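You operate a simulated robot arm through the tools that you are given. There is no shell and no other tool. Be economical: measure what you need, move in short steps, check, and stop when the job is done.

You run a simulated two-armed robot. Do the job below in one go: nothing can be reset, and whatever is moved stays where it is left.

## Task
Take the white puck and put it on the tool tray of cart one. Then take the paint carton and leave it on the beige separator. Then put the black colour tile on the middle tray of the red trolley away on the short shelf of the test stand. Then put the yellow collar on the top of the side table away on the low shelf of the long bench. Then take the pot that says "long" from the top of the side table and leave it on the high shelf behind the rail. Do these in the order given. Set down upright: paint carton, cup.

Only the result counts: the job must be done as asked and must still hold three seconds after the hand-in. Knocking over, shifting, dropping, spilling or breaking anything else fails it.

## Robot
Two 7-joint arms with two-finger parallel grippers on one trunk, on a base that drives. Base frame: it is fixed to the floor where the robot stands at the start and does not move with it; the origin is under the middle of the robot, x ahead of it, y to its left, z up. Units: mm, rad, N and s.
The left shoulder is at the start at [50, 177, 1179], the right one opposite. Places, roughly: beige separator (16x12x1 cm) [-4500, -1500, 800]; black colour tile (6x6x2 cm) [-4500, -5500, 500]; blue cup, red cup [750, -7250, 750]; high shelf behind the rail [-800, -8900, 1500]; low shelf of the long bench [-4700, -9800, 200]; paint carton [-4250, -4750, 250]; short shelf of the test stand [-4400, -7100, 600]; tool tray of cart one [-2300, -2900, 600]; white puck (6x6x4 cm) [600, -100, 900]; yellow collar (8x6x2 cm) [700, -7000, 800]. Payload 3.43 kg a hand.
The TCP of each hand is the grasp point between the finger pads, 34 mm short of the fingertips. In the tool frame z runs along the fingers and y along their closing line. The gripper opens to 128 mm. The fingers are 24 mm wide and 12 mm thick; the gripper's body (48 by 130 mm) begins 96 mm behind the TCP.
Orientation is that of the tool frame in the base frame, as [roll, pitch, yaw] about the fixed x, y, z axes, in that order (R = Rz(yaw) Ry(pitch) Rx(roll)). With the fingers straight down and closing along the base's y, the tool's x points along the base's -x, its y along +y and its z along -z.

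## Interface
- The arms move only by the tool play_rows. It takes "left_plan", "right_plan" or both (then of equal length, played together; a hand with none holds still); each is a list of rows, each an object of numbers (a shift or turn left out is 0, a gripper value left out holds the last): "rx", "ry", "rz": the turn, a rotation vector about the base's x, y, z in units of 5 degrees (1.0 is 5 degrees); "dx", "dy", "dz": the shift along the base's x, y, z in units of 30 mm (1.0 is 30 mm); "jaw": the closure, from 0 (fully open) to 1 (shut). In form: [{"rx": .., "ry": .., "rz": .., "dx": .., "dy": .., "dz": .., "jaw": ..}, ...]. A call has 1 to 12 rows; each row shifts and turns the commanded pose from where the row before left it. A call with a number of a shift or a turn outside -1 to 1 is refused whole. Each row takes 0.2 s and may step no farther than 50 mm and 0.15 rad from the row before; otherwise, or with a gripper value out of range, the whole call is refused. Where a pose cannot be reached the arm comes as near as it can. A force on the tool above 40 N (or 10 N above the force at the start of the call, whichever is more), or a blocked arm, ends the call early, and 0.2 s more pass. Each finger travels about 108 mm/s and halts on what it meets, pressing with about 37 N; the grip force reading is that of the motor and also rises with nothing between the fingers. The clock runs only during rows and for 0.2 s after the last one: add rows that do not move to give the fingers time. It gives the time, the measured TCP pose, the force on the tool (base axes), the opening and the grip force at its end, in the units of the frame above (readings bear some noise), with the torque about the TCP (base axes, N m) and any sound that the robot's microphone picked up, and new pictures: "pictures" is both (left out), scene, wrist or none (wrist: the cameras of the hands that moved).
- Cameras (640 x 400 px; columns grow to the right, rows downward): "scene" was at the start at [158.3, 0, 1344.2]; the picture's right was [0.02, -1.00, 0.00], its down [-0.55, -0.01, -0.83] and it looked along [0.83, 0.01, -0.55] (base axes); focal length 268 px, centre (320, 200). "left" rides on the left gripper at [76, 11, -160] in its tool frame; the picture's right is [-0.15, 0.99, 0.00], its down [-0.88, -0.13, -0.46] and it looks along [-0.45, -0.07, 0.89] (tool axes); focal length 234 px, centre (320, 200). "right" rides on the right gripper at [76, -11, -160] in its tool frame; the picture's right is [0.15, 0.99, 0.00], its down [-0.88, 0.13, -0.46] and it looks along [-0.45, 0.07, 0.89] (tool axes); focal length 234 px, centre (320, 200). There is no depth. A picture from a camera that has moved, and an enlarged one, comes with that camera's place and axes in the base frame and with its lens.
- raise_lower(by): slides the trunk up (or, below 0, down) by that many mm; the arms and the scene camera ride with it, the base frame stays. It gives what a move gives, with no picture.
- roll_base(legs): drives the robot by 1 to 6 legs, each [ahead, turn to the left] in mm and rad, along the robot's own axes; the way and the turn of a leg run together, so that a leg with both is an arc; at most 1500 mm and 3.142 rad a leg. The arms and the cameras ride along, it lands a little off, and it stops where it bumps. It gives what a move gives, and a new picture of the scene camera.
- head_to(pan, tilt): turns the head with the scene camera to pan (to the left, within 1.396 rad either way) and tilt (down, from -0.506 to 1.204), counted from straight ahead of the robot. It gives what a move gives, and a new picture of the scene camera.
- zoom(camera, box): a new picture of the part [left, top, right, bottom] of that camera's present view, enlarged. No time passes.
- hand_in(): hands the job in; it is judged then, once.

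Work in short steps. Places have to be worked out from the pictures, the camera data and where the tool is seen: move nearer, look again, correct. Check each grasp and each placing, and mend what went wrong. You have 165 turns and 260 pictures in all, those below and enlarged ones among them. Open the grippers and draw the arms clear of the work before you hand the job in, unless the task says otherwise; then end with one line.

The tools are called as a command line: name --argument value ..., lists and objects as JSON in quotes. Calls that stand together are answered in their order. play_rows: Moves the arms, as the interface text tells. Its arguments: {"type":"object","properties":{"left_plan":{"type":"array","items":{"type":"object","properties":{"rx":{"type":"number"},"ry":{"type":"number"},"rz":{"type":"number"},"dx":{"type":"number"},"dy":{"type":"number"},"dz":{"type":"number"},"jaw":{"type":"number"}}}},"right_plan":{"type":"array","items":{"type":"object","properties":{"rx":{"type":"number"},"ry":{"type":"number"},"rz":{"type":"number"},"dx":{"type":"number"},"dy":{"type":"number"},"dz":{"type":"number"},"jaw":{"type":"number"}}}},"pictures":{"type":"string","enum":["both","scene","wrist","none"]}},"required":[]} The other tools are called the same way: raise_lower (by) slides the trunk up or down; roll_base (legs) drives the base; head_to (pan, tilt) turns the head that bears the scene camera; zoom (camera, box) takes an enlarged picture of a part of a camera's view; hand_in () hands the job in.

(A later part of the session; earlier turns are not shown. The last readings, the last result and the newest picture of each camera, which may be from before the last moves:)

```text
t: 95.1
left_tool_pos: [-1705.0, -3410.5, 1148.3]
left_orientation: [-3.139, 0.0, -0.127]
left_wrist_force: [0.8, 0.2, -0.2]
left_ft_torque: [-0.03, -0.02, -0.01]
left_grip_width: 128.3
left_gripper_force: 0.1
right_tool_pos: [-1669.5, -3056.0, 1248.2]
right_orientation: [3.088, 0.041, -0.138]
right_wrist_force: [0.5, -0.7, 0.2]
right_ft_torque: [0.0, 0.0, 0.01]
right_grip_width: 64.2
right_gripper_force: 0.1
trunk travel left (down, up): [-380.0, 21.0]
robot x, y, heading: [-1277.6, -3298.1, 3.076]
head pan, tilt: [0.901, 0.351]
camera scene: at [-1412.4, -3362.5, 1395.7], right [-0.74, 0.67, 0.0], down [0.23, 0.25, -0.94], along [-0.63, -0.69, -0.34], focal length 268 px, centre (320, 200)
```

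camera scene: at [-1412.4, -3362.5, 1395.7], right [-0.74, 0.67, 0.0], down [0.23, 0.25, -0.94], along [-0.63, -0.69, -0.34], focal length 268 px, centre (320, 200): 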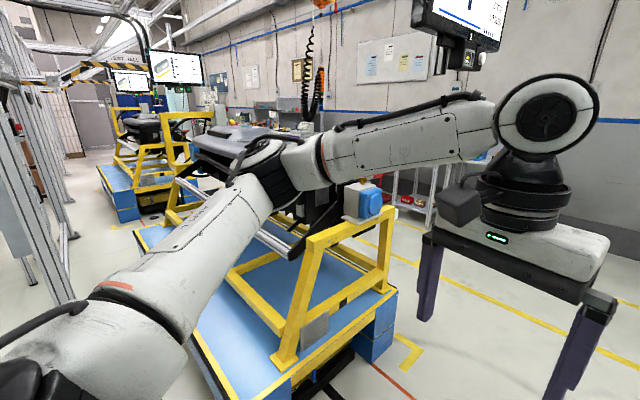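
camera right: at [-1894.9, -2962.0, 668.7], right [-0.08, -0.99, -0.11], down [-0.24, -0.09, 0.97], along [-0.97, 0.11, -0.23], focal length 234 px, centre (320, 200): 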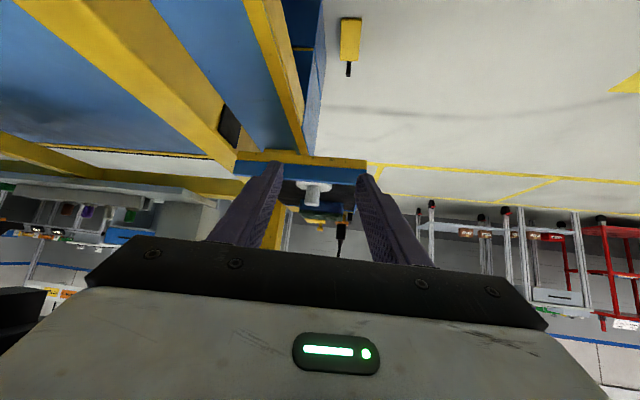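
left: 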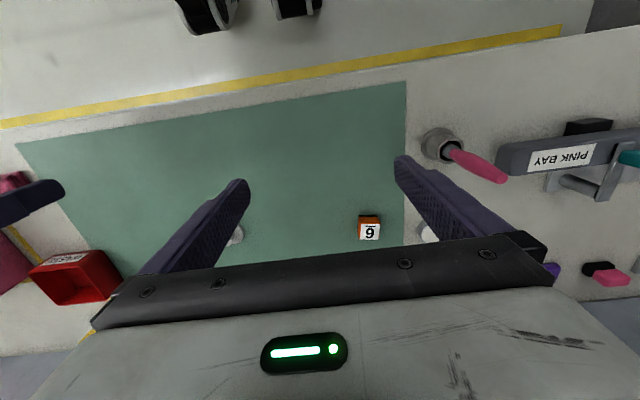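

Bollards unseen damage-free; the wheel side needs ≥~430 mm from my axis. I bring the right hand into the same tucked pose as the left, then thread the gap along y≈−3480 with the trunk high.

play_rows --right_plan '[{"dx": -0.12, "dy": -0.25, "dz": -0.8, "rx": 0.3, "ry": -0.24}, {"dx": -0.12, "dy": -0.25, "dz": -0.8, "rx": 0.3, "ry": -0.24}, {"dx": -0.12, "dy": -0.25, "dz": -0.8}, {"dx": -0.12, "dy": -0.25, "dz": -0.8}]' --pictures "none"

roll_base --legs '[[0, 0.37], [600, 0], [0, -0.307]]'

head_to --pan -0.7 --tilt 0.4

```text
t: 96.1
left_tool_pos: [-1705.0, -3410.5, 1146.7]
left_orientation: [-3.139, 0.002, -0.128]
left_wrist_force: [0.3, 0.5, 1.2]
left_ft_torque: [-0.02, 0.0, -0.02]
left_grip_width: 128.0
left_gripper_force: 0.1
right_tool_pos: [-1684.3, -3085.1, 1150.2]
right_orientation: [-3.138, 0.009, -0.139]
right_wrist_force: [-0.4, -0.2, 0.5]
right_ft_torque: [-0.01, -0.02, 0.01]
right_grip_width: 64.2
right_gripper_force: 0.0
trunk travel left (down, up): [-380.0, 21.0]
robot x, y, heading: [-1281.4, -3300.4, 3.073]
head pan, tilt: [0.901, 0.351]
```

```text
t: 101.6
left_tool_pos: [-2271.4, -3635.8, 1144.3]
left_orientation: [-3.127, -0.001, -0.048]
left_wrist_force: [-0.6, 0.5, 0.2]
left_ft_torque: [0.02, -0.01, 0.0]
left_grip_width: 128.0
left_gripper_force: 0.0
right_tool_pos: [-2277.1, -3313.7, 1152.0]
right_orientation: [-3.124, 0.004, -0.046]
right_wrist_force: [-0.1, 1.4, -0.6]
right_ft_torque: [0.03, -0.02, -0.03]
right_grip_width: 64.2
right_gripper_force: 0.0
trunk travel left (down, up): [-380.0, 21.0]
robot x, y, heading: [-1854.2, -3476.8, -3.122]
head pan, tilt: [0.901, 0.351]
camera scene: at [-1984.3, -3568.9, 1394.2], right [-0.79, 0.61, 0.0], down [0.21, 0.28, -0.93], along [-0.57, -0.74, -0.35], focal length 268 px, centre (320, 200)
```

scene: 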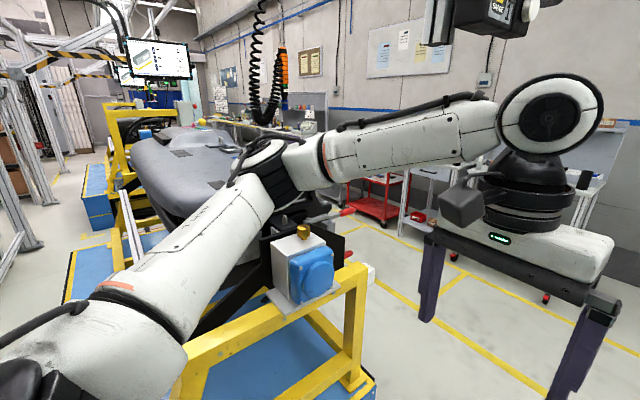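

```text
t: 103.3
left_tool_pos: [-2269.5, -3634.2, 1145.8]
left_orientation: [-3.127, 0.001, -0.048]
left_wrist_force: [-0.1, 0.4, 0.0]
left_ft_torque: [0.02, 0.03, -0.04]
left_grip_width: 127.9
left_gripper_force: 0.0
right_tool_pos: [-2274.6, -3314.6, 1152.9]
right_orientation: [-3.125, 0.005, -0.041]
right_wrist_force: [0.1, -0.2, 1.4]
right_ft_torque: [0.03, -0.01, 0.0]
right_grip_width: 63.8
right_gripper_force: 0.0
trunk travel left (down, up): [-380.0, 21.0]
robot x, y, heading: [-1854.1, -3479.3, -3.13]
head pan, tilt: [-0.7, 0.4]
camera scene: at [-1997.0, -3434.2, 1391.4], right [0.63, 0.78, 0.01], down [0.3, -0.24, -0.92], along [-0.71, 0.59, -0.38], focal length 268 px, centre (320, 200)
```

scene: 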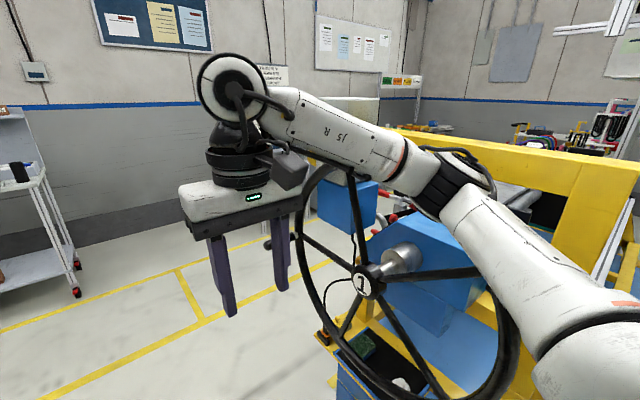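

A slight tilt (0.8°) appears in readings; I check what is near my left side and base before going on.

head_to --pan 1.2 --tilt 1.0

head_to --pan 0.0 --tilt 1.1

```text
t: 105.2
left_tool_pos: [-2269.4, -3634.7, 1146.2]
left_orientation: [-3.127, 0.002, -0.047]
left_wrist_force: [-1.4, -0.6, -0.3]
left_ft_torque: [0.02, -0.04, 0.01]
left_grip_width: 128.2
left_gripper_force: 0.0
right_tool_pos: [-2274.0, -3314.0, 1152.8]
right_orientation: [-3.125, 0.008, -0.038]
right_wrist_force: [1.2, 0.4, 1.6]
right_ft_torque: [0.0, 0.0, -0.01]
right_grip_width: 64.1
right_gripper_force: 0.0
trunk travel left (down, up): [-380.0, 21.0]
robot x, y, heading: [-1854.2, -3481.1, -3.125]
head pan, tilt: [1.201, 1.0]
camera scene: at [-1949.0, -3557.5, 1340.1], right [-0.94, 0.35, 0.0], down [0.29, 0.79, -0.53], along [-0.19, -0.5, -0.85], focal length 268 px, centre (320, 200)
```

scene: 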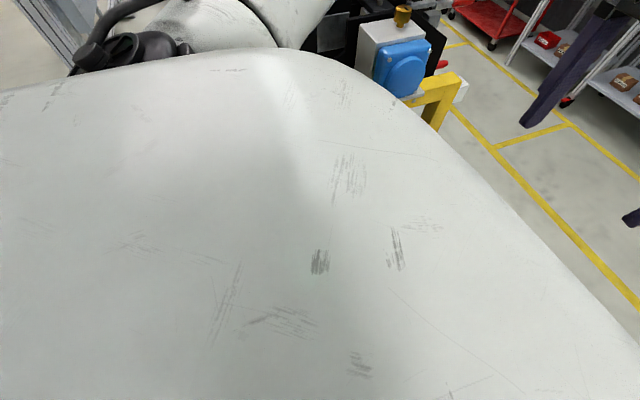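

```text
t: 106.5
left_tool_pos: [-2267.9, -3634.5, 1145.1]
left_orientation: [-3.129, 0.003, -0.048]
left_wrist_force: [0.6, -0.8, -0.1]
left_ft_torque: [-0.02, -0.01, -0.04]
left_grip_width: 128.4
left_gripper_force: 0.1
right_tool_pos: [-2272.8, -3314.8, 1153.4]
right_orientation: [-3.126, 0.007, -0.042]
right_wrist_force: [0.3, -0.6, 0.1]
right_ft_torque: [0.02, -0.01, 0.03]
right_grip_width: 64.3
right_gripper_force: 0.0
trunk travel left (down, up): [-380.0, 21.0]
robot x, y, heading: [-1853.8, -3478.6, -3.124]
head pan, tilt: [0.0, 1.1]
camera scene: at [-1987.8, -3493.2, 1334.1], right [-0.02, 1.0, 0.01], down [0.89, 0.02, -0.45], along [-0.45, 0.0, -0.89], focal length 268 px, centre (320, 200)
```

scene: 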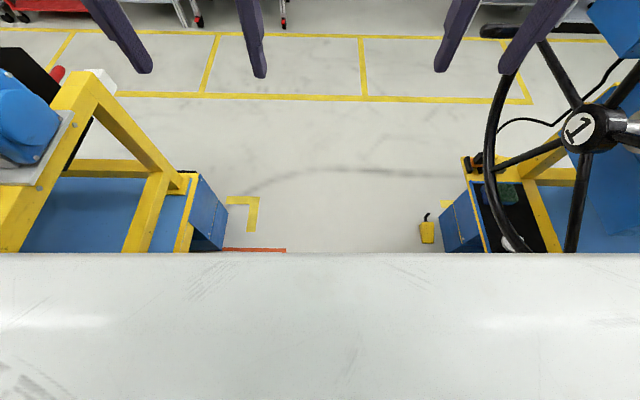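

Path ahead on the floor is clear (gap centre y≈−3417). I continue ahead, biased slightly right.

roll_base --legs '[[500, -0.05]]'

```text
t: 107.4
left_tool_pos: [-2272.6, -3632.0, 1148.2]
left_orientation: [-3.131, 0.007, -0.05]
left_wrist_force: [0.7, -0.2, 0.2]
left_ft_torque: [0.03, 0.02, 0.03]
left_grip_width: 127.9
left_gripper_force: 0.0
right_tool_pos: [-2275.8, -3314.5, 1155.9]
right_orientation: [-3.128, 0.011, -0.038]
right_wrist_force: [0.4, 0.4, -0.2]
right_ft_torque: [0.0, -0.03, -0.04]
right_grip_width: 64.1
right_gripper_force: 0.1
trunk travel left (down, up): [-380.0, 21.0]
robot x, y, heading: [-1860.0, -3481.0, -3.127]
head pan, tilt: [0.0, 1.1]
stopped in leg 1: the robot was blocked; the commanded pose is now the measured one
camera scene: at [-1989.3, -3493.2, 1335.1], right [-0.02, 1.0, 0.01], down [0.89, 0.02, -0.46], along [-0.46, 0.0, -0.89], focal length 268 px, centre (320, 200)
```

scene: 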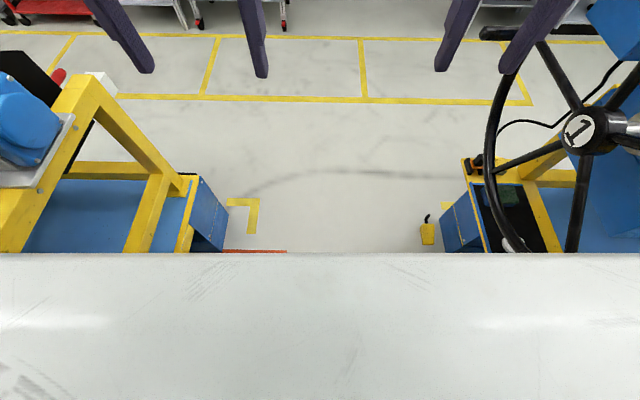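

Blocked again, probably the right elbow against the handwheel rim. I back off 200 mm and look at the right arm and wheel.

roll_base --legs '[[-200, 0]]'

head_to --pan -0.75 --tilt 0.5

```text
t: 108.0
left_tool_pos: [-2271.9, -3631.3, 1148.0]
left_orientation: [-3.132, 0.007, -0.052]
left_wrist_force: [-0.5, 0.4, -0.1]
left_ft_torque: [-0.02, -0.01, 0.03]
left_grip_width: 128.0
left_gripper_force: 0.0
right_tool_pos: [-2275.3, -3315.7, 1156.3]
right_orientation: [-3.131, 0.019, -0.032]
right_wrist_force: [-0.8, 0.3, -0.2]
right_ft_torque: [0.01, 0.0, -0.01]
right_grip_width: 64.1
right_gripper_force: 0.1
trunk travel left (down, up): [-380.0, 21.0]
robot x, y, heading: [-1856.8, -3479.8, -3.126]
head pan, tilt: [0.0, 1.1]
stopped in leg 1: the robot was blocked; the commanded pose is now the measured one
camera scene: at [-1988.6, -3492.4, 1334.8], right [-0.02, 1.0, 0.01], down [0.89, 0.02, -0.46], along [-0.46, 0.0, -0.89], focal length 268 px, centre (320, 200)
```

scene: 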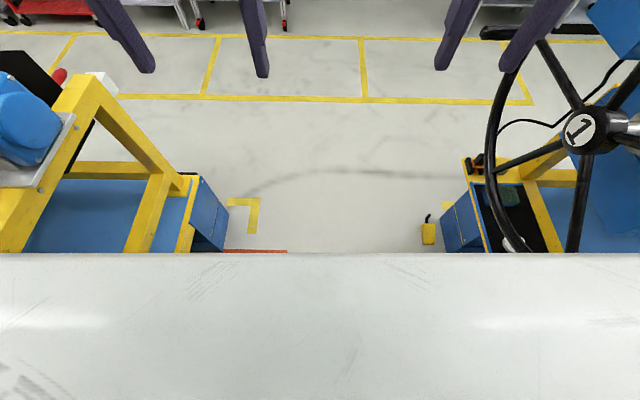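

```text
t: 109.1
left_tool_pos: [-2271.3, -3632.9, 1147.7]
left_orientation: [-3.132, 0.006, -0.049]
left_wrist_force: [0.5, 0.2, -0.6]
left_ft_torque: [0.03, 0.02, 0.0]
left_grip_width: 127.7
left_gripper_force: 0.1
right_tool_pos: [-2275.1, -3314.7, 1156.0]
right_orientation: [-3.129, 0.015, -0.035]
right_wrist_force: [0.2, -0.5, -0.2]
right_ft_torque: [0.0, 0.04, -0.01]
right_grip_width: 64.1
right_gripper_force: 0.1
trunk travel left (down, up): [-380.0, 21.0]
robot x, y, heading: [-1857.8, -3482.2, -3.126]
head pan, tilt: [-0.75, 0.499]
camera scene: at [-1993.6, -3431.7, 1382.9], right [0.67, 0.74, 0.0], down [0.35, -0.31, -0.88], along [-0.65, 0.59, -0.47], focal length 268 px, centre (320, 200)
```

scene: 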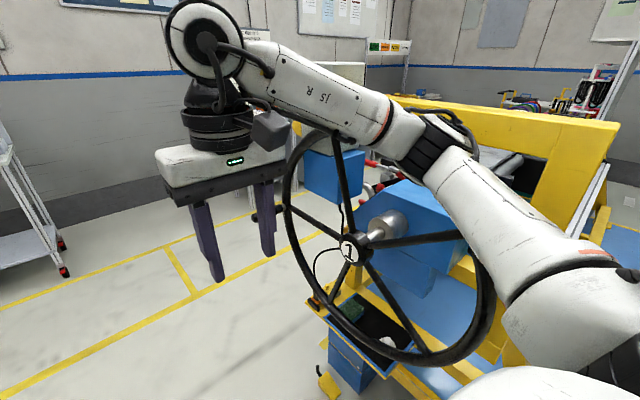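

Both directions are blocked and the right side is lifted a hair: the right elbow seems to rest on the wheel's rim. I raise the right hand and draw it inward to free it.

play_rows --right_plan '[{"dz": 1}, {"dz": 1}, {"dz": 1, "dy": -0.5}, {"dz": 1, "dy": -0.5}, {"dy": -0.8}, {"dy": -0.8}]' --pictures "scene"

```text
t: 110.5
left_tool_pos: [-2274.8, -3625.3, 1147.8]
left_orientation: [-3.137, 0.003, -0.048]
left_wrist_force: [1.4, -0.7, -0.2]
left_ft_torque: [0.03, 0.02, -0.01]
left_grip_width: 128.0
left_gripper_force: 0.0
right_tool_pos: [-2278.9, -3386.4, 1273.9]
right_orientation: [-3.138, 0.013, -0.036]
right_wrist_force: [0.0, 0.3, 0.4]
right_ft_torque: [0.02, 0.01, 0.05]
right_grip_width: 64.1
right_gripper_force: 0.0
trunk travel left (down, up): [-380.0, 21.0]
robot x, y, heading: [-1860.5, -3483.9, -3.119]
head pan, tilt: [-0.75, 0.499]
camera scene: at [-1996.8, -3424.1, 1382.1], right [0.67, 0.74, 0.0], down [0.35, -0.32, -0.88], along [-0.65, 0.59, -0.48], focal length 268 px, centre (320, 200)
```

scene: 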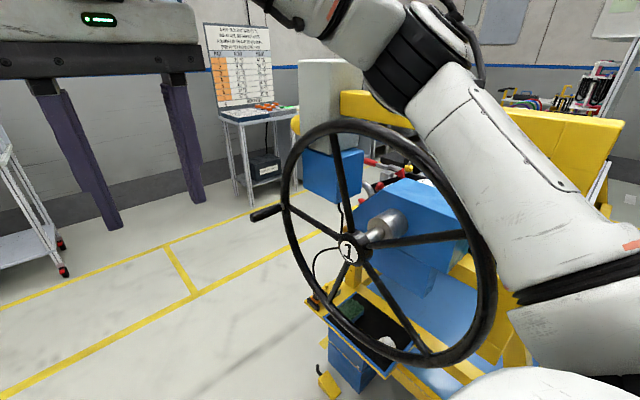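

Freed (tilt back to normal). I try a short gentle arc to the left, away from the wheel.

roll_base --legs '[[150, 0.12]]'

```text
t: 111.9
left_tool_pos: [-2402.8, -3684.0, 1148.0]
left_orientation: [-3.136, 0.001, 0.066]
left_wrist_force: [0.3, 0.3, 0.2]
left_ft_torque: [0.03, -0.02, -0.02]
left_grip_width: 128.0
left_gripper_force: 0.2
right_tool_pos: [-2434.5, -3445.5, 1271.6]
right_orientation: [-3.137, 0.011, 0.08]
right_wrist_force: [-0.3, 0.5, -0.4]
right_ft_torque: [-0.03, -0.03, -0.01]
right_grip_width: 64.0
right_gripper_force: 0.1
trunk travel left (down, up): [-380.0, 21.0]
robot x, y, heading: [-2007.6, -3492.0, -3.009]
head pan, tilt: [-0.75, 0.499]
camera scene: at [-2151.2, -3451.1, 1381.9], right [0.58, 0.81, 0.0], down [0.39, -0.28, -0.88], along [-0.72, 0.51, -0.48], focal length 268 px, centre (320, 200)
```

scene: 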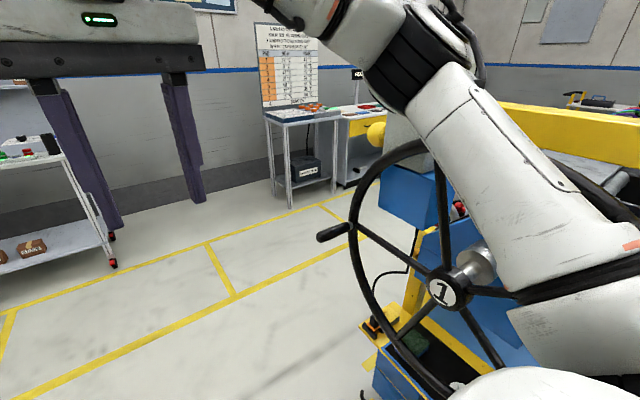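

Moving freely. Continue through the gap.

roll_base --legs '[[300, 0], [500, -0.1]]'

head_to --pan 0.7 --tilt 0.35

```text
t: 116.5
left_tool_pos: [-3219.1, -3727.2, 1148.1]
left_orientation: [-3.136, 0.002, -0.03]
left_wrist_force: [-0.5, 0.3, -0.3]
left_ft_torque: [0.0, -0.02, 0.01]
left_grip_width: 128.1
left_gripper_force: 0.1
right_tool_pos: [-3230.0, -3488.8, 1271.4]
right_orientation: [-3.137, 0.011, -0.014]
right_wrist_force: [-0.4, -0.5, -1.2]
right_ft_torque: [-0.02, 0.0, 0.01]
right_grip_width: 64.4
right_gripper_force: 0.0
trunk travel left (down, up): [-380.0, 21.0]
robot x, y, heading: [-2809.0, -3575.7, -3.101]
head pan, tilt: [-0.75, 0.499]
camera scene: at [-2946.5, -3519.9, 1382.0], right [0.65, 0.76, 0.0], down [0.36, -0.31, -0.88], along [-0.66, 0.57, -0.48], focal length 268 px, centre (320, 200)
```

scene: 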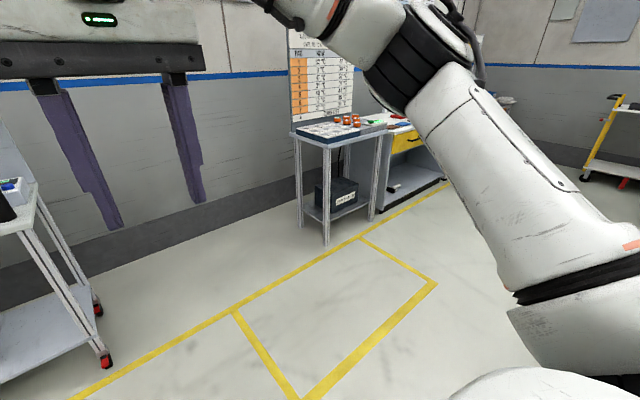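

```text
t: 118.1
left_tool_pos: [-3218.3, -3728.6, 1147.8]
left_orientation: [-3.139, 0.004, -0.028]
left_wrist_force: [-0.2, 0.5, 0.4]
left_ft_torque: [0.01, 0.0, 0.01]
left_grip_width: 127.8
left_gripper_force: 0.0
right_tool_pos: [-3229.6, -3488.1, 1272.3]
right_orientation: [-3.139, 0.014, -0.015]
right_wrist_force: [-0.4, 0.6, -0.4]
right_ft_torque: [-0.01, -0.02, -0.01]
right_grip_width: 64.1
right_gripper_force: 0.1
trunk travel left (down, up): [-380.0, 21.0]
robot x, y, heading: [-2807.0, -3574.4, -3.106]
head pan, tilt: [0.7, 0.351]
camera scene: at [-2946.1, -3641.9, 1395.7], right [-0.67, 0.74, 0.0], down [0.25, 0.23, -0.94], along [-0.69, -0.63, -0.34], focal length 268 px, centre (320, 200)
```

scene: 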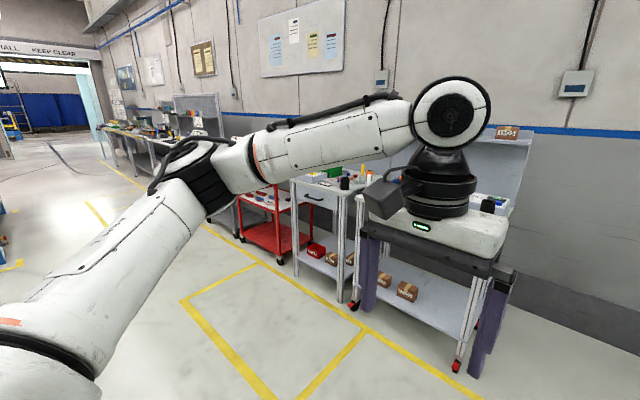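

Through. The wall carts with cartons on lower shelves and the red trolley are ahead-left. I drive down this aisle to y≈−4750 and face the wall.

roll_base --legs '[[0, 0.505], [600, 0], [0, 1.03], [850, 0], [0, -1.57]]'

head_to --pan 0.0 --tilt 0.5

```text
t: 133.4
left_tool_pos: [-3734.2, -4886.8, 1148.7]
left_orientation: [-3.136, 0.005, -0.033]
left_wrist_force: [0.5, -0.5, -0.1]
left_ft_torque: [-0.01, 0.0, 0.03]
left_grip_width: 128.2
left_gripper_force: 0.1
right_tool_pos: [-3743.6, -4647.2, 1272.2]
right_orientation: [-3.136, 0.012, -0.017]
right_wrist_force: [-0.4, -0.4, 0.6]
right_ft_torque: [0.01, 0.02, -0.01]
right_grip_width: 63.8
right_gripper_force: 0.1
trunk travel left (down, up): [-380.0, 21.0]
robot x, y, heading: [-3324.1, -4738.2, -3.106]
head pan, tilt: [0.7, 0.351]
camera scene: at [-3461.5, -4801.5, 1395.7], right [-0.67, 0.74, 0.0], down [0.26, 0.23, -0.94], along [-0.7, -0.63, -0.34], focal length 268 px, centre (320, 200)
```

scene: 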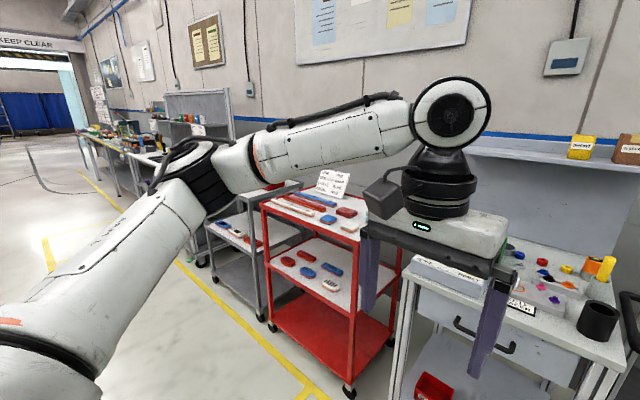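

```text
t: 134.5
left_tool_pos: [-3734.7, -4887.1, 1147.6]
left_orientation: [-3.137, 0.004, -0.032]
left_wrist_force: [-0.6, 0.3, 0.8]
left_ft_torque: [-0.01, 0.0, 0.01]
left_grip_width: 128.0
left_gripper_force: 0.0
right_tool_pos: [-3743.0, -4645.3, 1271.1]
right_orientation: [-3.136, 0.013, -0.018]
right_wrist_force: [0.5, -0.4, -0.3]
right_ft_torque: [-0.01, -0.02, 0.04]
right_grip_width: 64.2
right_gripper_force: 0.0
trunk travel left (down, up): [-380.0, 21.0]
robot x, y, heading: [-3322.1, -4736.0, -3.104]
head pan, tilt: [0.0, 0.499]
camera scene: at [-3483.3, -4742.5, 1382.0], right [-0.04, 1.0, 0.0], down [0.48, 0.02, -0.88], along [-0.88, -0.03, -0.48], focal length 268 px, centre (320, 200)
```

scene: 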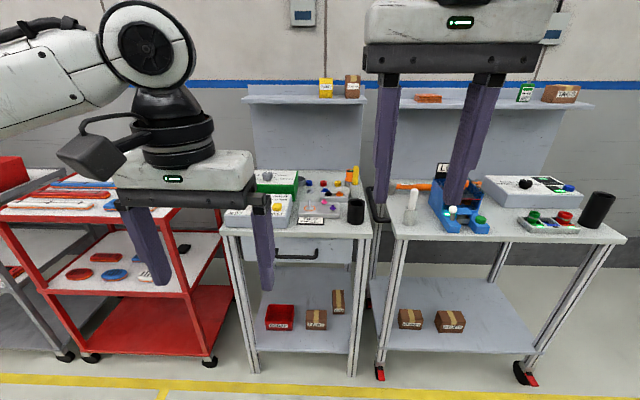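

zoom --camera "scene" --box '[240, 270, 400, 370]'

zoom --camera "scene" --box '[380, 270, 540, 370]'

```text
4.00 times, centred on (320, 320) of scene
camera zoom: at [-3483.3, -4742.5, 1382.0], right [-0.04, 1.0, 0.0], down [0.48, 0.02, -0.88], along [-0.88, -0.03, -0.48], focal length 1074 px, centre (320, -280)
```

zoom: 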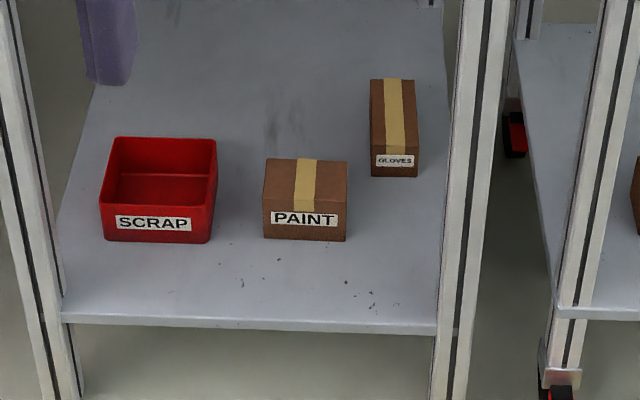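

```text
4.00 times, centred on (460, 320) of scene
camera zoom: at [-3483.3, -4742.5, 1382.0], right [-0.04, 1.0, 0.0], down [0.48, 0.02, -0.88], along [-0.88, -0.03, -0.48], focal length 1074 px, centre (-240, -280)
```

zoom: 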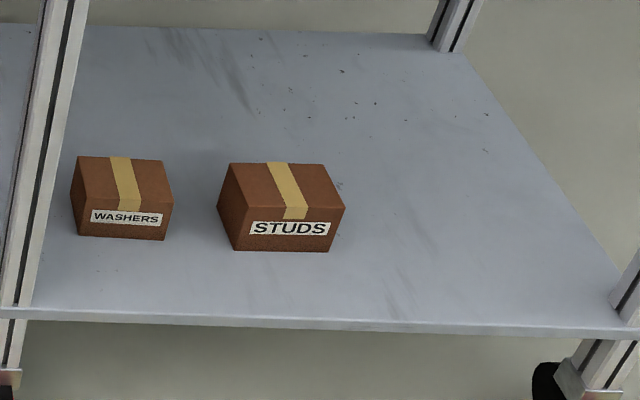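

The PAINT carton stands on the middle cart's lower shelf at about [−4327 front, −4787], shelf z≈200. I shift the base 180 mm to the left so the right arm faces it, and lower the trunk.

roll_base --legs '[[0, 1.57], [180, 0], [0, -1.607]]'

raise_lower --by -370

head_to --pan 0.0 --tilt 0.45

```text
t: 143.8
left_tool_pos: [-3738.2, -5029.0, 1147.2]
left_orientation: [-3.137, 0.004, -0.105]
left_wrist_force: [-0.6, 0.4, -0.3]
left_ft_torque: [-0.01, 0.01, -0.01]
left_grip_width: 128.0
left_gripper_force: 0.0
right_tool_pos: [-3730.2, -4789.4, 1272.5]
right_orientation: [-3.136, 0.011, -0.091]
right_wrist_force: [0.2, 0.1, 1.1]
right_ft_torque: [-0.02, 0.0, -0.03]
right_grip_width: 63.7
right_gripper_force: 0.1
trunk travel left (down, up): [-380.0, 21.0]
robot x, y, heading: [-3317.0, -4911.2, 3.101]
head pan, tilt: [0.0, 0.499]
camera scene: at [-3478.0, -4904.4, 1382.0], right [0.04, 1.0, 0.0], down [0.48, -0.02, -0.88], along [-0.88, 0.04, -0.48], focal length 268 px, centre (320, 200)
```

scene: 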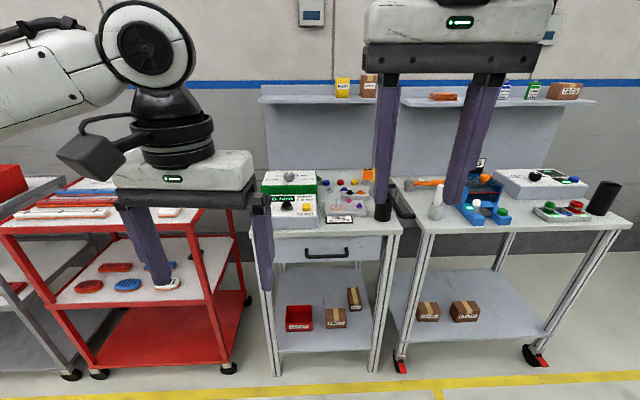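

```text
t: 147.4
left_tool_pos: [-3739.2, -5028.9, 778.8]
left_orientation: [-3.137, 0.005, -0.106]
left_wrist_force: [-0.6, -0.9, 0.7]
left_ft_torque: [-0.02, 0.01, -0.03]
left_grip_width: 128.0
left_gripper_force: 0.0
right_tool_pos: [-3730.7, -4790.3, 901.5]
right_orientation: [-3.137, 0.012, -0.094]
right_wrist_force: [0.3, 0.7, 0.1]
right_ft_torque: [0.01, -0.03, 0.0]
right_grip_width: 64.1
right_gripper_force: 0.1
trunk travel left (down, up): [-10.0, 391.0]
robot x, y, heading: [-3314.7, -4913.0, 3.1]
head pan, tilt: [0.0, 0.499]
```

```text
t: 148.0
left_tool_pos: [-3739.3, -5029.2, 777.5]
left_orientation: [-3.137, 0.004, -0.107]
left_wrist_force: [0.4, 0.0, -0.4]
left_ft_torque: [-0.01, 0.0, 0.02]
left_grip_width: 128.1
left_gripper_force: 0.1
right_tool_pos: [-3730.4, -4789.1, 901.7]
right_orientation: [-3.138, 0.011, -0.092]
right_wrist_force: [0.0, 0.3, 0.8]
right_ft_torque: [0.01, 0.01, 0.02]
right_grip_width: 63.8
right_gripper_force: 0.1
trunk travel left (down, up): [-10.0, 391.0]
robot x, y, heading: [-3315.5, -4907.3, 3.096]
head pan, tilt: [0.0, 0.45]
camera scene: at [-3478.9, -4904.5, 1016.5], right [0.04, 1.0, 0.0], down [0.43, -0.02, -0.9], along [-0.9, 0.04, -0.44], focal length 268 px, centre (320, 200)
```

scene: 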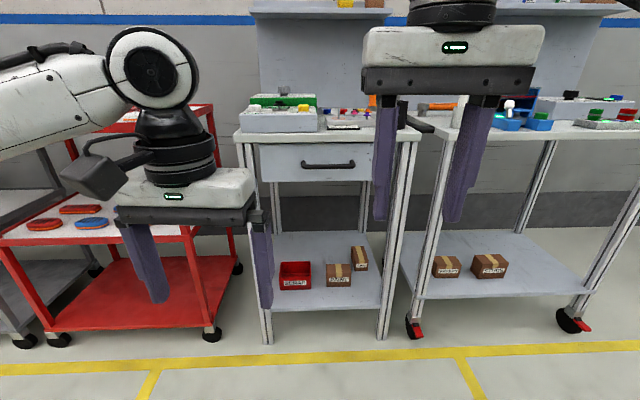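

Triangulated: carton front x≈−4335, y≈−4788, shelf z≈190; the space is free up to the drawer at z≈715. I pitch the right tool 50° forward and bring it low while still outside.

play_rows --right_plan '[{"rz": 0.53, "dx": -0.56, "dz": -1}, {"rz": 0.53, "dx": -0.56, "dz": -1}, {"ry": 1, "dx": -0.56, "dz": -1}, {"ry": 1, "dx": -0.56, "dz": -1}, {"ry": 1, "dx": -0.56, "dz": -1}, {"ry": 1, "dx": -0.56, "dz": -1}, {"ry": 1, "dx": -0.56, "dz": -1}, {"ry": 1, "dx": -0.56, "dz": -1}, {"ry": 1, "dx": -0.56, "dz": -1}, {"ry": 1, "dx": -0.56, "dz": -1}, {"ry": 1, "dx": -0.56, "dz": -1}, {"ry": 1, "dx": -0.56, "dz": -1, "jaw": 0.1}]' --pictures "none"

play_rows --right_plan '[{"dz": -1, "jaw": 0.1}, {"dz": -1}, {"dz": -1}, {"dz": -1}, {"dz": -1}, {}]'

```text
t: 150.6
left_tool_pos: [-3739.3, -5028.4, 777.6]
left_orientation: [-3.135, 0.003, -0.105]
left_wrist_force: [0.1, 0.7, -0.1]
left_ft_torque: [-0.02, 0.05, 0.0]
left_grip_width: 127.9
left_gripper_force: 0.2
right_tool_pos: [-3930.9, -4790.6, 542.1]
right_orientation: [-3.137, 0.886, -0.001]
right_wrist_force: [-0.8, 0.0, -0.2]
right_ft_torque: [0.0, -0.01, 0.02]
right_grip_width: 115.1
right_gripper_force: 0.0
trunk travel left (down, up): [-10.0, 391.0]
robot x, y, heading: [-3312.6, -4910.4, 3.101]
head pan, tilt: [0.0, 0.45]
```

```text
t: 152.0
left_tool_pos: [-3740.5, -5030.0, 778.7]
left_orientation: [-3.137, 0.004, -0.108]
left_wrist_force: [0.3, 0.4, -0.3]
left_ft_torque: [-0.05, -0.02, 0.0]
left_grip_width: 128.0
left_gripper_force: 0.1
right_tool_pos: [-3933.6, -4788.3, 392.1]
right_orientation: [-3.138, 0.886, -0.003]
right_wrist_force: [0.0, -0.4, -0.5]
right_ft_torque: [-0.01, -0.01, 0.02]
right_grip_width: 115.2
right_gripper_force: 0.0
trunk travel left (down, up): [-10.0, 391.0]
robot x, y, heading: [-3317.1, -4910.3, 3.095]
head pan, tilt: [0.0, 0.45]
camera scene: at [-3478.9, -4904.5, 1016.5], right [0.04, 1.0, 0.0], down [0.43, -0.02, -0.9], along [-0.9, 0.04, -0.44], focal length 268 px, centre (320, 200)
camera right: at [-3760.6, -4780.0, 433.7], right [0.09, -0.99, -0.12], down [-0.21, -0.13, 0.97], along [-0.97, -0.06, -0.21], focal length 234 px, centre (320, 200)
```

scene: 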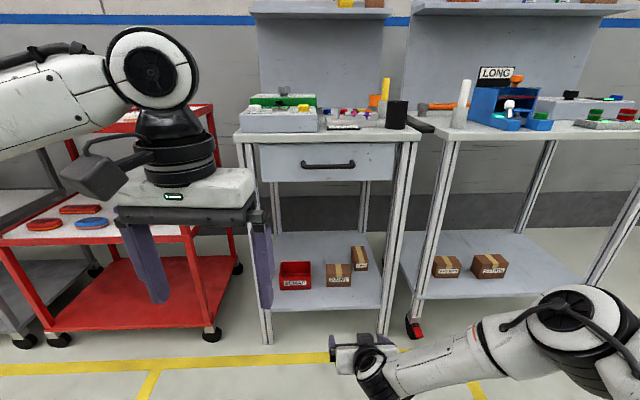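
right: 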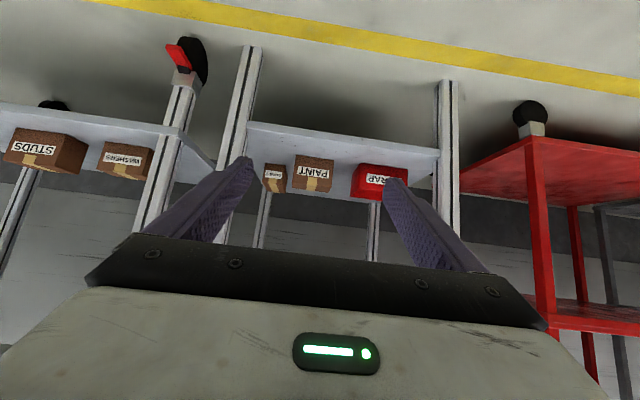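

Posed well. Drive 340 mm ahead into the cart's opening (hand at z≈390, above the carton).

roll_base --legs '[[340, 0.04]]'

play_rows --right_plan '[{}]' --pictures "wrist"

```text
t: 154.2
left_tool_pos: [-4074.4, -5040.0, 779.0]
left_orientation: [-3.136, 0.003, -0.064]
left_wrist_force: [-0.9, 0.7, -0.1]
left_ft_torque: [-0.01, 0.01, 0.05]
left_grip_width: 128.0
left_gripper_force: 0.1
right_tool_pos: [-4277.5, -4809.5, 391.3]
right_orientation: [-3.138, 0.885, 0.042]
right_wrist_force: [0.2, -0.3, -0.2]
right_ft_torque: [-0.01, -0.02, 0.0]
right_grip_width: 115.2
right_gripper_force: 0.1
trunk travel left (down, up): [-10.0, 391.0]
robot x, y, heading: [-3654.5, -4899.6, -3.137]
head pan, tilt: [0.0, 0.45]
camera scene: at [-3819.7, -4904.6, 1016.5], right [0.0, 1.0, 0.0], down [0.44, 0.0, -0.9], along [-0.9, 0.0, -0.44], focal length 268 px, centre (320, 200)
```

scene: 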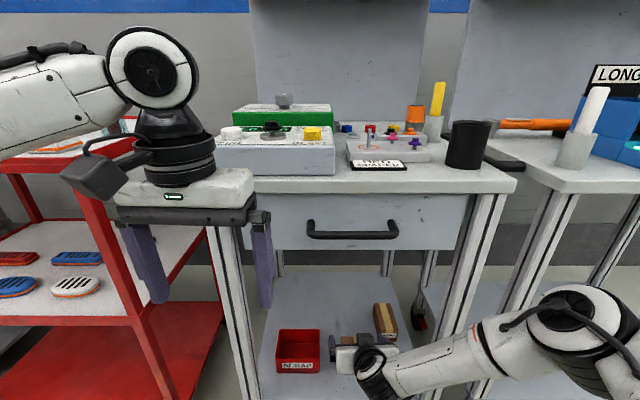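

```text
t: 154.6
left_tool_pos: [-4074.7, -5039.9, 777.8]
left_orientation: [-3.136, 0.004, -0.063]
left_wrist_force: [0.4, 0.7, -0.1]
left_ft_torque: [0.02, 0.01, -0.02]
left_grip_width: 128.1
left_gripper_force: 0.0
right_tool_pos: [-4277.3, -4809.9, 391.6]
right_orientation: [-3.138, 0.885, 0.043]
right_wrist_force: [1.3, -0.6, 0.3]
right_ft_torque: [0.01, 0.01, -0.03]
right_grip_width: 115.1
right_gripper_force: 0.1
trunk travel left (down, up): [-10.0, 391.0]
robot x, y, heading: [-3656.1, -4904.8, -3.14]
head pan, tilt: [0.0, 0.45]
camera right: at [-4106.1, -4792.4, 433.8], right [0.13, -0.98, -0.12], down [-0.2, -0.14, 0.97], along [-0.97, -0.1, -0.22], focal length 234 px, centre (320, 200)
```

right: 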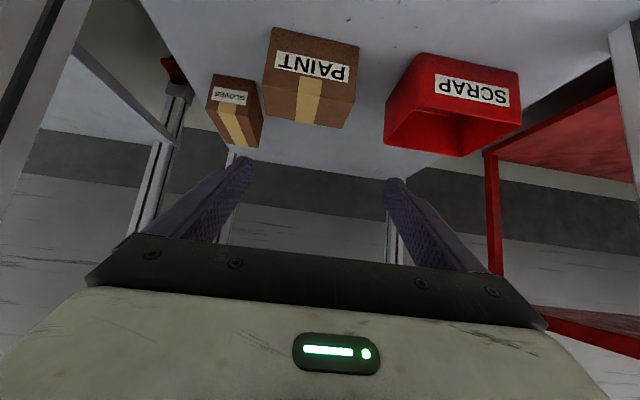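

Carton measured: 103 mm wide, centred y≈−4789.5, front x≈−4333, square to the base axes. I open fully, square the tool, and move down over it partway.

play_rows --right_plan '[{"dy": 0.68, "rz": -0.5, "jaw": 0}, {"dx": -0.5, "dz": -0.5, "jaw": 0}, {"dx": -0.5, "dz": -1}, {"dx": -0.5, "dz": -1}, {}]' --pictures "wrist"

```text
t: 155.8
left_tool_pos: [-4073.6, -5040.1, 777.9]
left_orientation: [-3.135, 0.004, -0.064]
left_wrist_force: [-0.5, -1.1, -0.3]
left_ft_torque: [0.01, -0.02, 0.03]
left_grip_width: 128.3
left_gripper_force: 0.0
right_tool_pos: [-4322.3, -4787.4, 315.2]
right_orientation: [-3.138, 0.883, -0.002]
right_wrist_force: [0.1, 0.4, 0.3]
right_ft_torque: [0.01, 0.02, -0.02]
right_grip_width: 127.8
right_gripper_force: 0.0
trunk travel left (down, up): [-10.0, 391.0]
robot x, y, heading: [-3656.2, -4903.6, -3.141]
head pan, tilt: [0.0, 0.45]
camera right: at [-4150.0, -4778.0, 357.6], right [0.09, -0.99, -0.12], down [-0.21, -0.13, 0.97], along [-0.97, -0.06, -0.22], focal length 234 px, centre (320, 200)
```

right: 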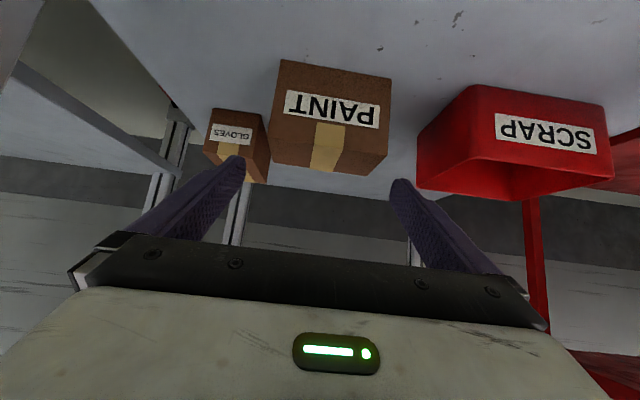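

play_rows --right_plan '[{"dy": -0.12, "dz": -0.7}, {"dz": -0.5, "dx": -0.4}, {"dz": -0.5, "dx": -0.5}, {"dz": -0.5, "dx": -0.5}, {"dz": -0.4, "dx": -0.4}, {}]'

```text
t: 157.2
left_tool_pos: [-4075.8, -5040.9, 777.1]
left_orientation: [-3.137, 0.002, -0.065]
left_wrist_force: [0.3, 0.6, -0.1]
left_ft_torque: [-0.01, -0.01, -0.03]
left_grip_width: 128.1
left_gripper_force: 0.1
right_tool_pos: [-4331.5, -4791.2, 286.8]
right_orientation: [-3.138, 0.884, -0.001]
right_wrist_force: [0.4, -0.4, 0.1]
right_ft_torque: [-0.01, 0.02, -0.01]
right_grip_width: 128.0
right_gripper_force: 0.0
right hand out of reach, approached as far as the arm can: row 2, 3, 4, 5
trunk travel left (down, up): [-10.0, 391.0]
robot x, y, heading: [-3657.6, -4902.6, -3.142]
head pan, tilt: [0.0, 0.45]
camera scene: at [-3819.7, -4904.6, 1016.5], right [0.0, 1.0, 0.0], down [0.44, 0.0, -0.9], along [-0.9, 0.0, -0.44], focal length 268 px, centre (320, 200)
camera right: at [-4159.6, -4781.7, 329.5], right [0.09, -0.99, -0.12], down [-0.21, -0.13, 0.97], along [-0.97, -0.06, -0.22], focal length 234 px, centre (320, 200)
```

scene: 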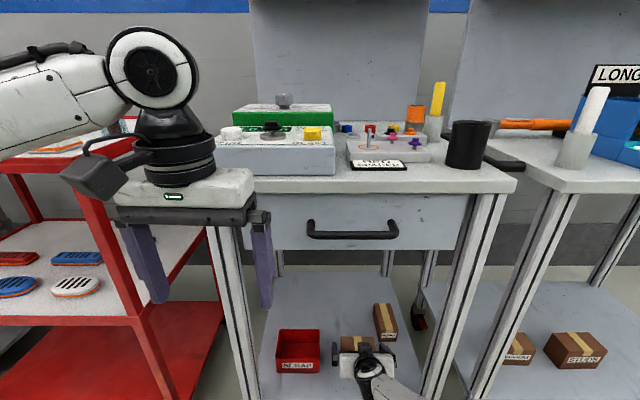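
right: 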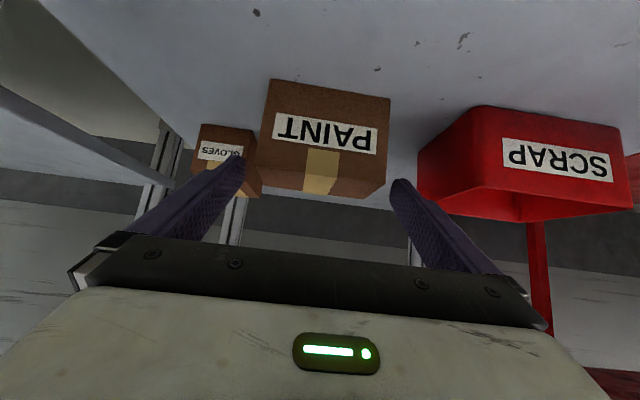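

Reach limit. I pull the right hand back 45 mm, the left back 90 mm, lower the trunk the last 10 mm and drive 100 mm closer.

play_rows --left_plan '[{"dx": 1}, {"dx": 1}, {"dx": 1}]' --right_plan '[{"dx": 0.5}, {"dx": 0.5}, {"dx": 0.5}]' --pictures "none"

raise_lower --by -9

roll_base --legs '[[100, 0]]'

play_rows --right_plan '[{}]' --pictures "wrist"

```text
t: 158.0
left_tool_pos: [-3985.0, -5038.9, 777.1]
left_orientation: [-3.137, 0.004, -0.062]
left_wrist_force: [0.2, 0.7, 0.0]
left_ft_torque: [0.02, -0.01, -0.03]
left_grip_width: 127.8
left_gripper_force: 0.0
right_tool_pos: [-4308.3, -4797.0, 264.4]
right_orientation: [-3.136, 0.885, -0.003]
right_wrist_force: [0.3, -0.8, 0.2]
right_ft_torque: [0.0, -0.03, -0.02]
right_grip_width: 128.4
right_gripper_force: 0.0
right hand out of reach, approached as far as the arm can: row 1, 2, 3
trunk travel left (down, up): [-10.0, 391.0]
robot x, y, heading: [-3657.7, -4902.3, -3.141]
head pan, tilt: [0.0, 0.45]
```

```text
t: 158.6
left_tool_pos: [-3984.7, -5038.6, 767.5]
left_orientation: [-3.135, 0.004, -0.065]
left_wrist_force: [0.1, -0.1, 0.2]
left_ft_torque: [0.02, 0.02, 0.01]
left_grip_width: 127.9
left_gripper_force: 0.1
right_tool_pos: [-4307.2, -4796.9, 255.3]
right_orientation: [-3.135, 0.885, -0.003]
right_wrist_force: [-0.7, -0.8, -0.2]
right_ft_torque: [0.0, -0.02, -0.02]
right_grip_width: 127.9
right_gripper_force: 0.1
trunk travel left (down, up): [-1.0, 400.0]
robot x, y, heading: [-3657.5, -4902.1, -3.141]
head pan, tilt: [0.0, 0.45]
```

```text
t: 159.8
left_tool_pos: [-4085.8, -5039.9, 767.9]
left_orientation: [-3.136, 0.002, -0.064]
left_wrist_force: [0.3, 0.9, -0.4]
left_ft_torque: [0.02, 0.01, -0.01]
left_grip_width: 128.2
left_gripper_force: 0.1
right_tool_pos: [-4407.3, -4796.8, 256.2]
right_orientation: [-3.136, 0.884, -0.003]
right_wrist_force: [-0.6, -0.2, -0.5]
right_ft_torque: [0.0, 0.0, 0.02]
right_grip_width: 127.8
right_gripper_force: 0.1
trunk travel left (down, up): [-1.0, 400.0]
robot x, y, heading: [-3754.6, -4902.1, -3.141]
head pan, tilt: [0.0, 0.45]
camera scene: at [-3919.2, -4904.9, 1007.5], right [0.0, 1.0, 0.0], down [0.44, 0.0, -0.9], along [-0.9, 0.0, -0.44], focal length 268 px, centre (320, 200)
```

scene: 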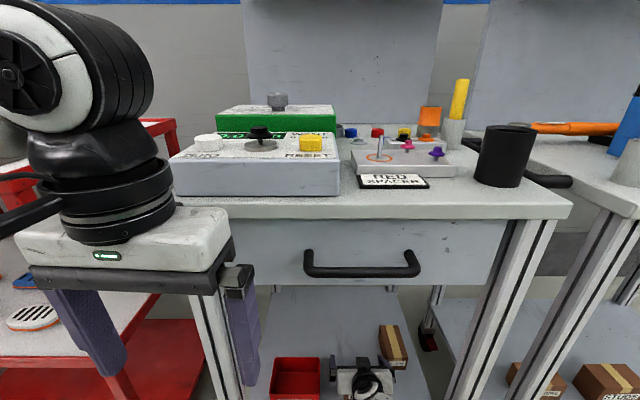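

```text
t: 160.2
left_tool_pos: [-4084.0, -5039.7, 769.3]
left_orientation: [-3.138, 0.005, -0.063]
left_wrist_force: [-0.6, -1.1, 0.0]
left_ft_torque: [0.0, 0.0, 0.0]
left_grip_width: 128.3
left_gripper_force: 0.1
right_tool_pos: [-4407.2, -4797.0, 255.4]
right_orientation: [-3.136, 0.883, -0.001]
right_wrist_force: [0.2, 0.4, 0.2]
right_ft_torque: [-0.02, 0.02, -0.04]
right_grip_width: 127.9
right_gripper_force: 0.2
trunk travel left (down, up): [-1.0, 400.0]
robot x, y, heading: [-3752.6, -4901.7, -3.138]
head pan, tilt: [0.0, 0.45]
camera right: at [-4235.2, -4788.3, 298.1], right [0.09, -0.99, -0.12], down [-0.21, -0.13, 0.97], along [-0.97, -0.06, -0.22], focal length 234 px, centre (320, 200)
```

right: 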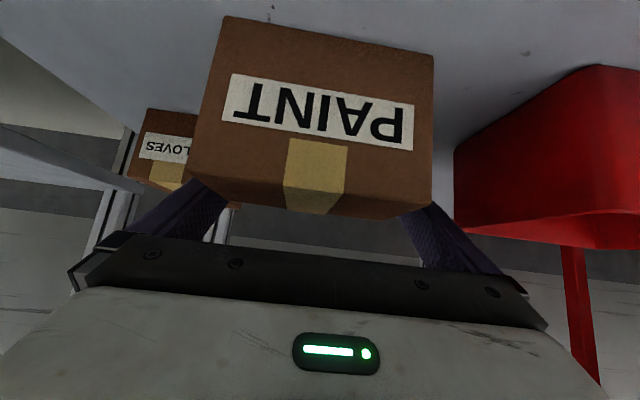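

Carton unmoved; fingers straddle it. I centre (6 mm), back 24 mm, lower 20 mm, and close.

play_rows --right_plan '[{"dy": 0.2, "dx": 0.4}, {"dx": 0.4, "dz": -0.3}, {"dz": -0.35}, {}, {"jaw": 0.3}, {"jaw": 0.3}, {"jaw": 0.3}]' --pictures "wrist"

```text
t: 161.8
left_tool_pos: [-4085.3, -5039.9, 769.1]
left_orientation: [-3.136, 0.003, -0.065]
left_wrist_force: [0.1, -1.2, -0.3]
left_ft_torque: [0.03, -0.02, 0.0]
left_grip_width: 128.0
left_gripper_force: 0.1
right_tool_pos: [-4386.1, -4793.2, 233.9]
right_orientation: [-3.138, 0.885, -0.001]
right_wrist_force: [-0.4, 0.3, -0.4]
right_ft_torque: [0.1, 0.07, 0.01]
right_grip_width: 100.0
right_gripper_force: 37.4
right hand out of reach, approached as far as the arm can: row 1, 3
trunk travel left (down, up): [-1.0, 400.0]
robot x, y, heading: [-3754.8, -4904.5, -3.143]
head pan, tilt: [0.0, 0.45]
camera right: at [-4213.8, -4783.0, 276.3], right [0.09, -0.99, -0.12], down [-0.21, -0.13, 0.97], along [-0.97, -0.06, -0.22], focal length 234 px, centre (320, 200)
```

right: 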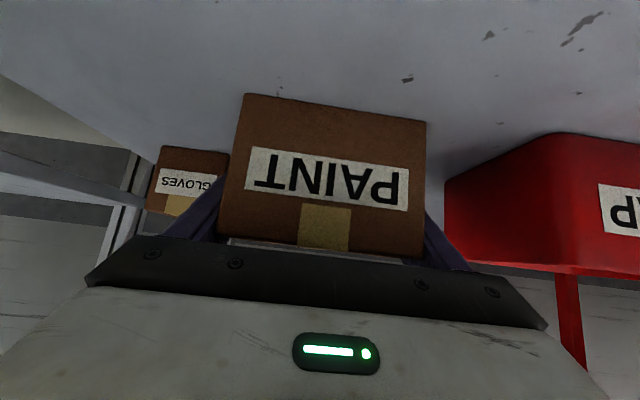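

Gripped (100 mm, 37 N). Lift ~60 mm and check it comes along.

play_rows --right_plan '[{"dz": 0.5}, {"dz": 0.7}, {"dz": 0.8}, {}]' --pictures "wrist"

```text
t: 162.8
left_tool_pos: [-4084.6, -5039.8, 769.1]
left_orientation: [-3.135, 0.003, -0.066]
left_wrist_force: [0.1, -0.9, -0.2]
left_ft_torque: [0.03, -0.04, 0.02]
left_grip_width: 128.0
left_gripper_force: 0.1
right_tool_pos: [-4389.8, -4793.4, 283.8]
right_orientation: [-3.132, 0.88, -0.001]
right_wrist_force: [0.0, 0.6, -2.4]
right_ft_torque: [0.01, 0.07, 0.0]
right_grip_width: 99.8
right_gripper_force: 37.4
right hand out of reach, approached as far as the arm can: row 1, 2
trunk travel left (down, up): [-1.0, 400.0]
robot x, y, heading: [-3757.9, -4904.7, -3.136]
head pan, tilt: [0.0, 0.45]
camera right: at [-4217.6, -4785.2, 326.3], right [0.08, -0.99, -0.12], down [-0.21, -0.13, 0.97], along [-0.97, -0.06, -0.22], focal length 234 px, centre (320, 200)
```

right: 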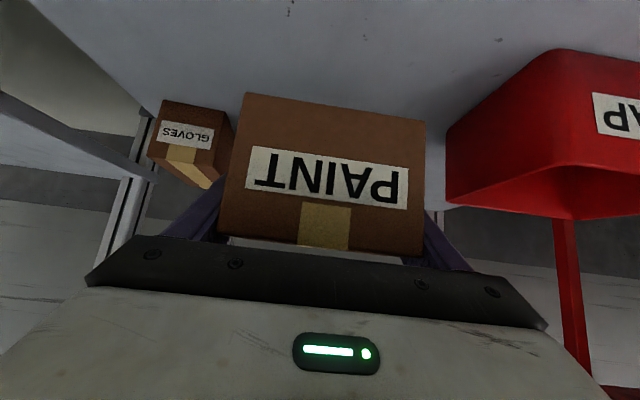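

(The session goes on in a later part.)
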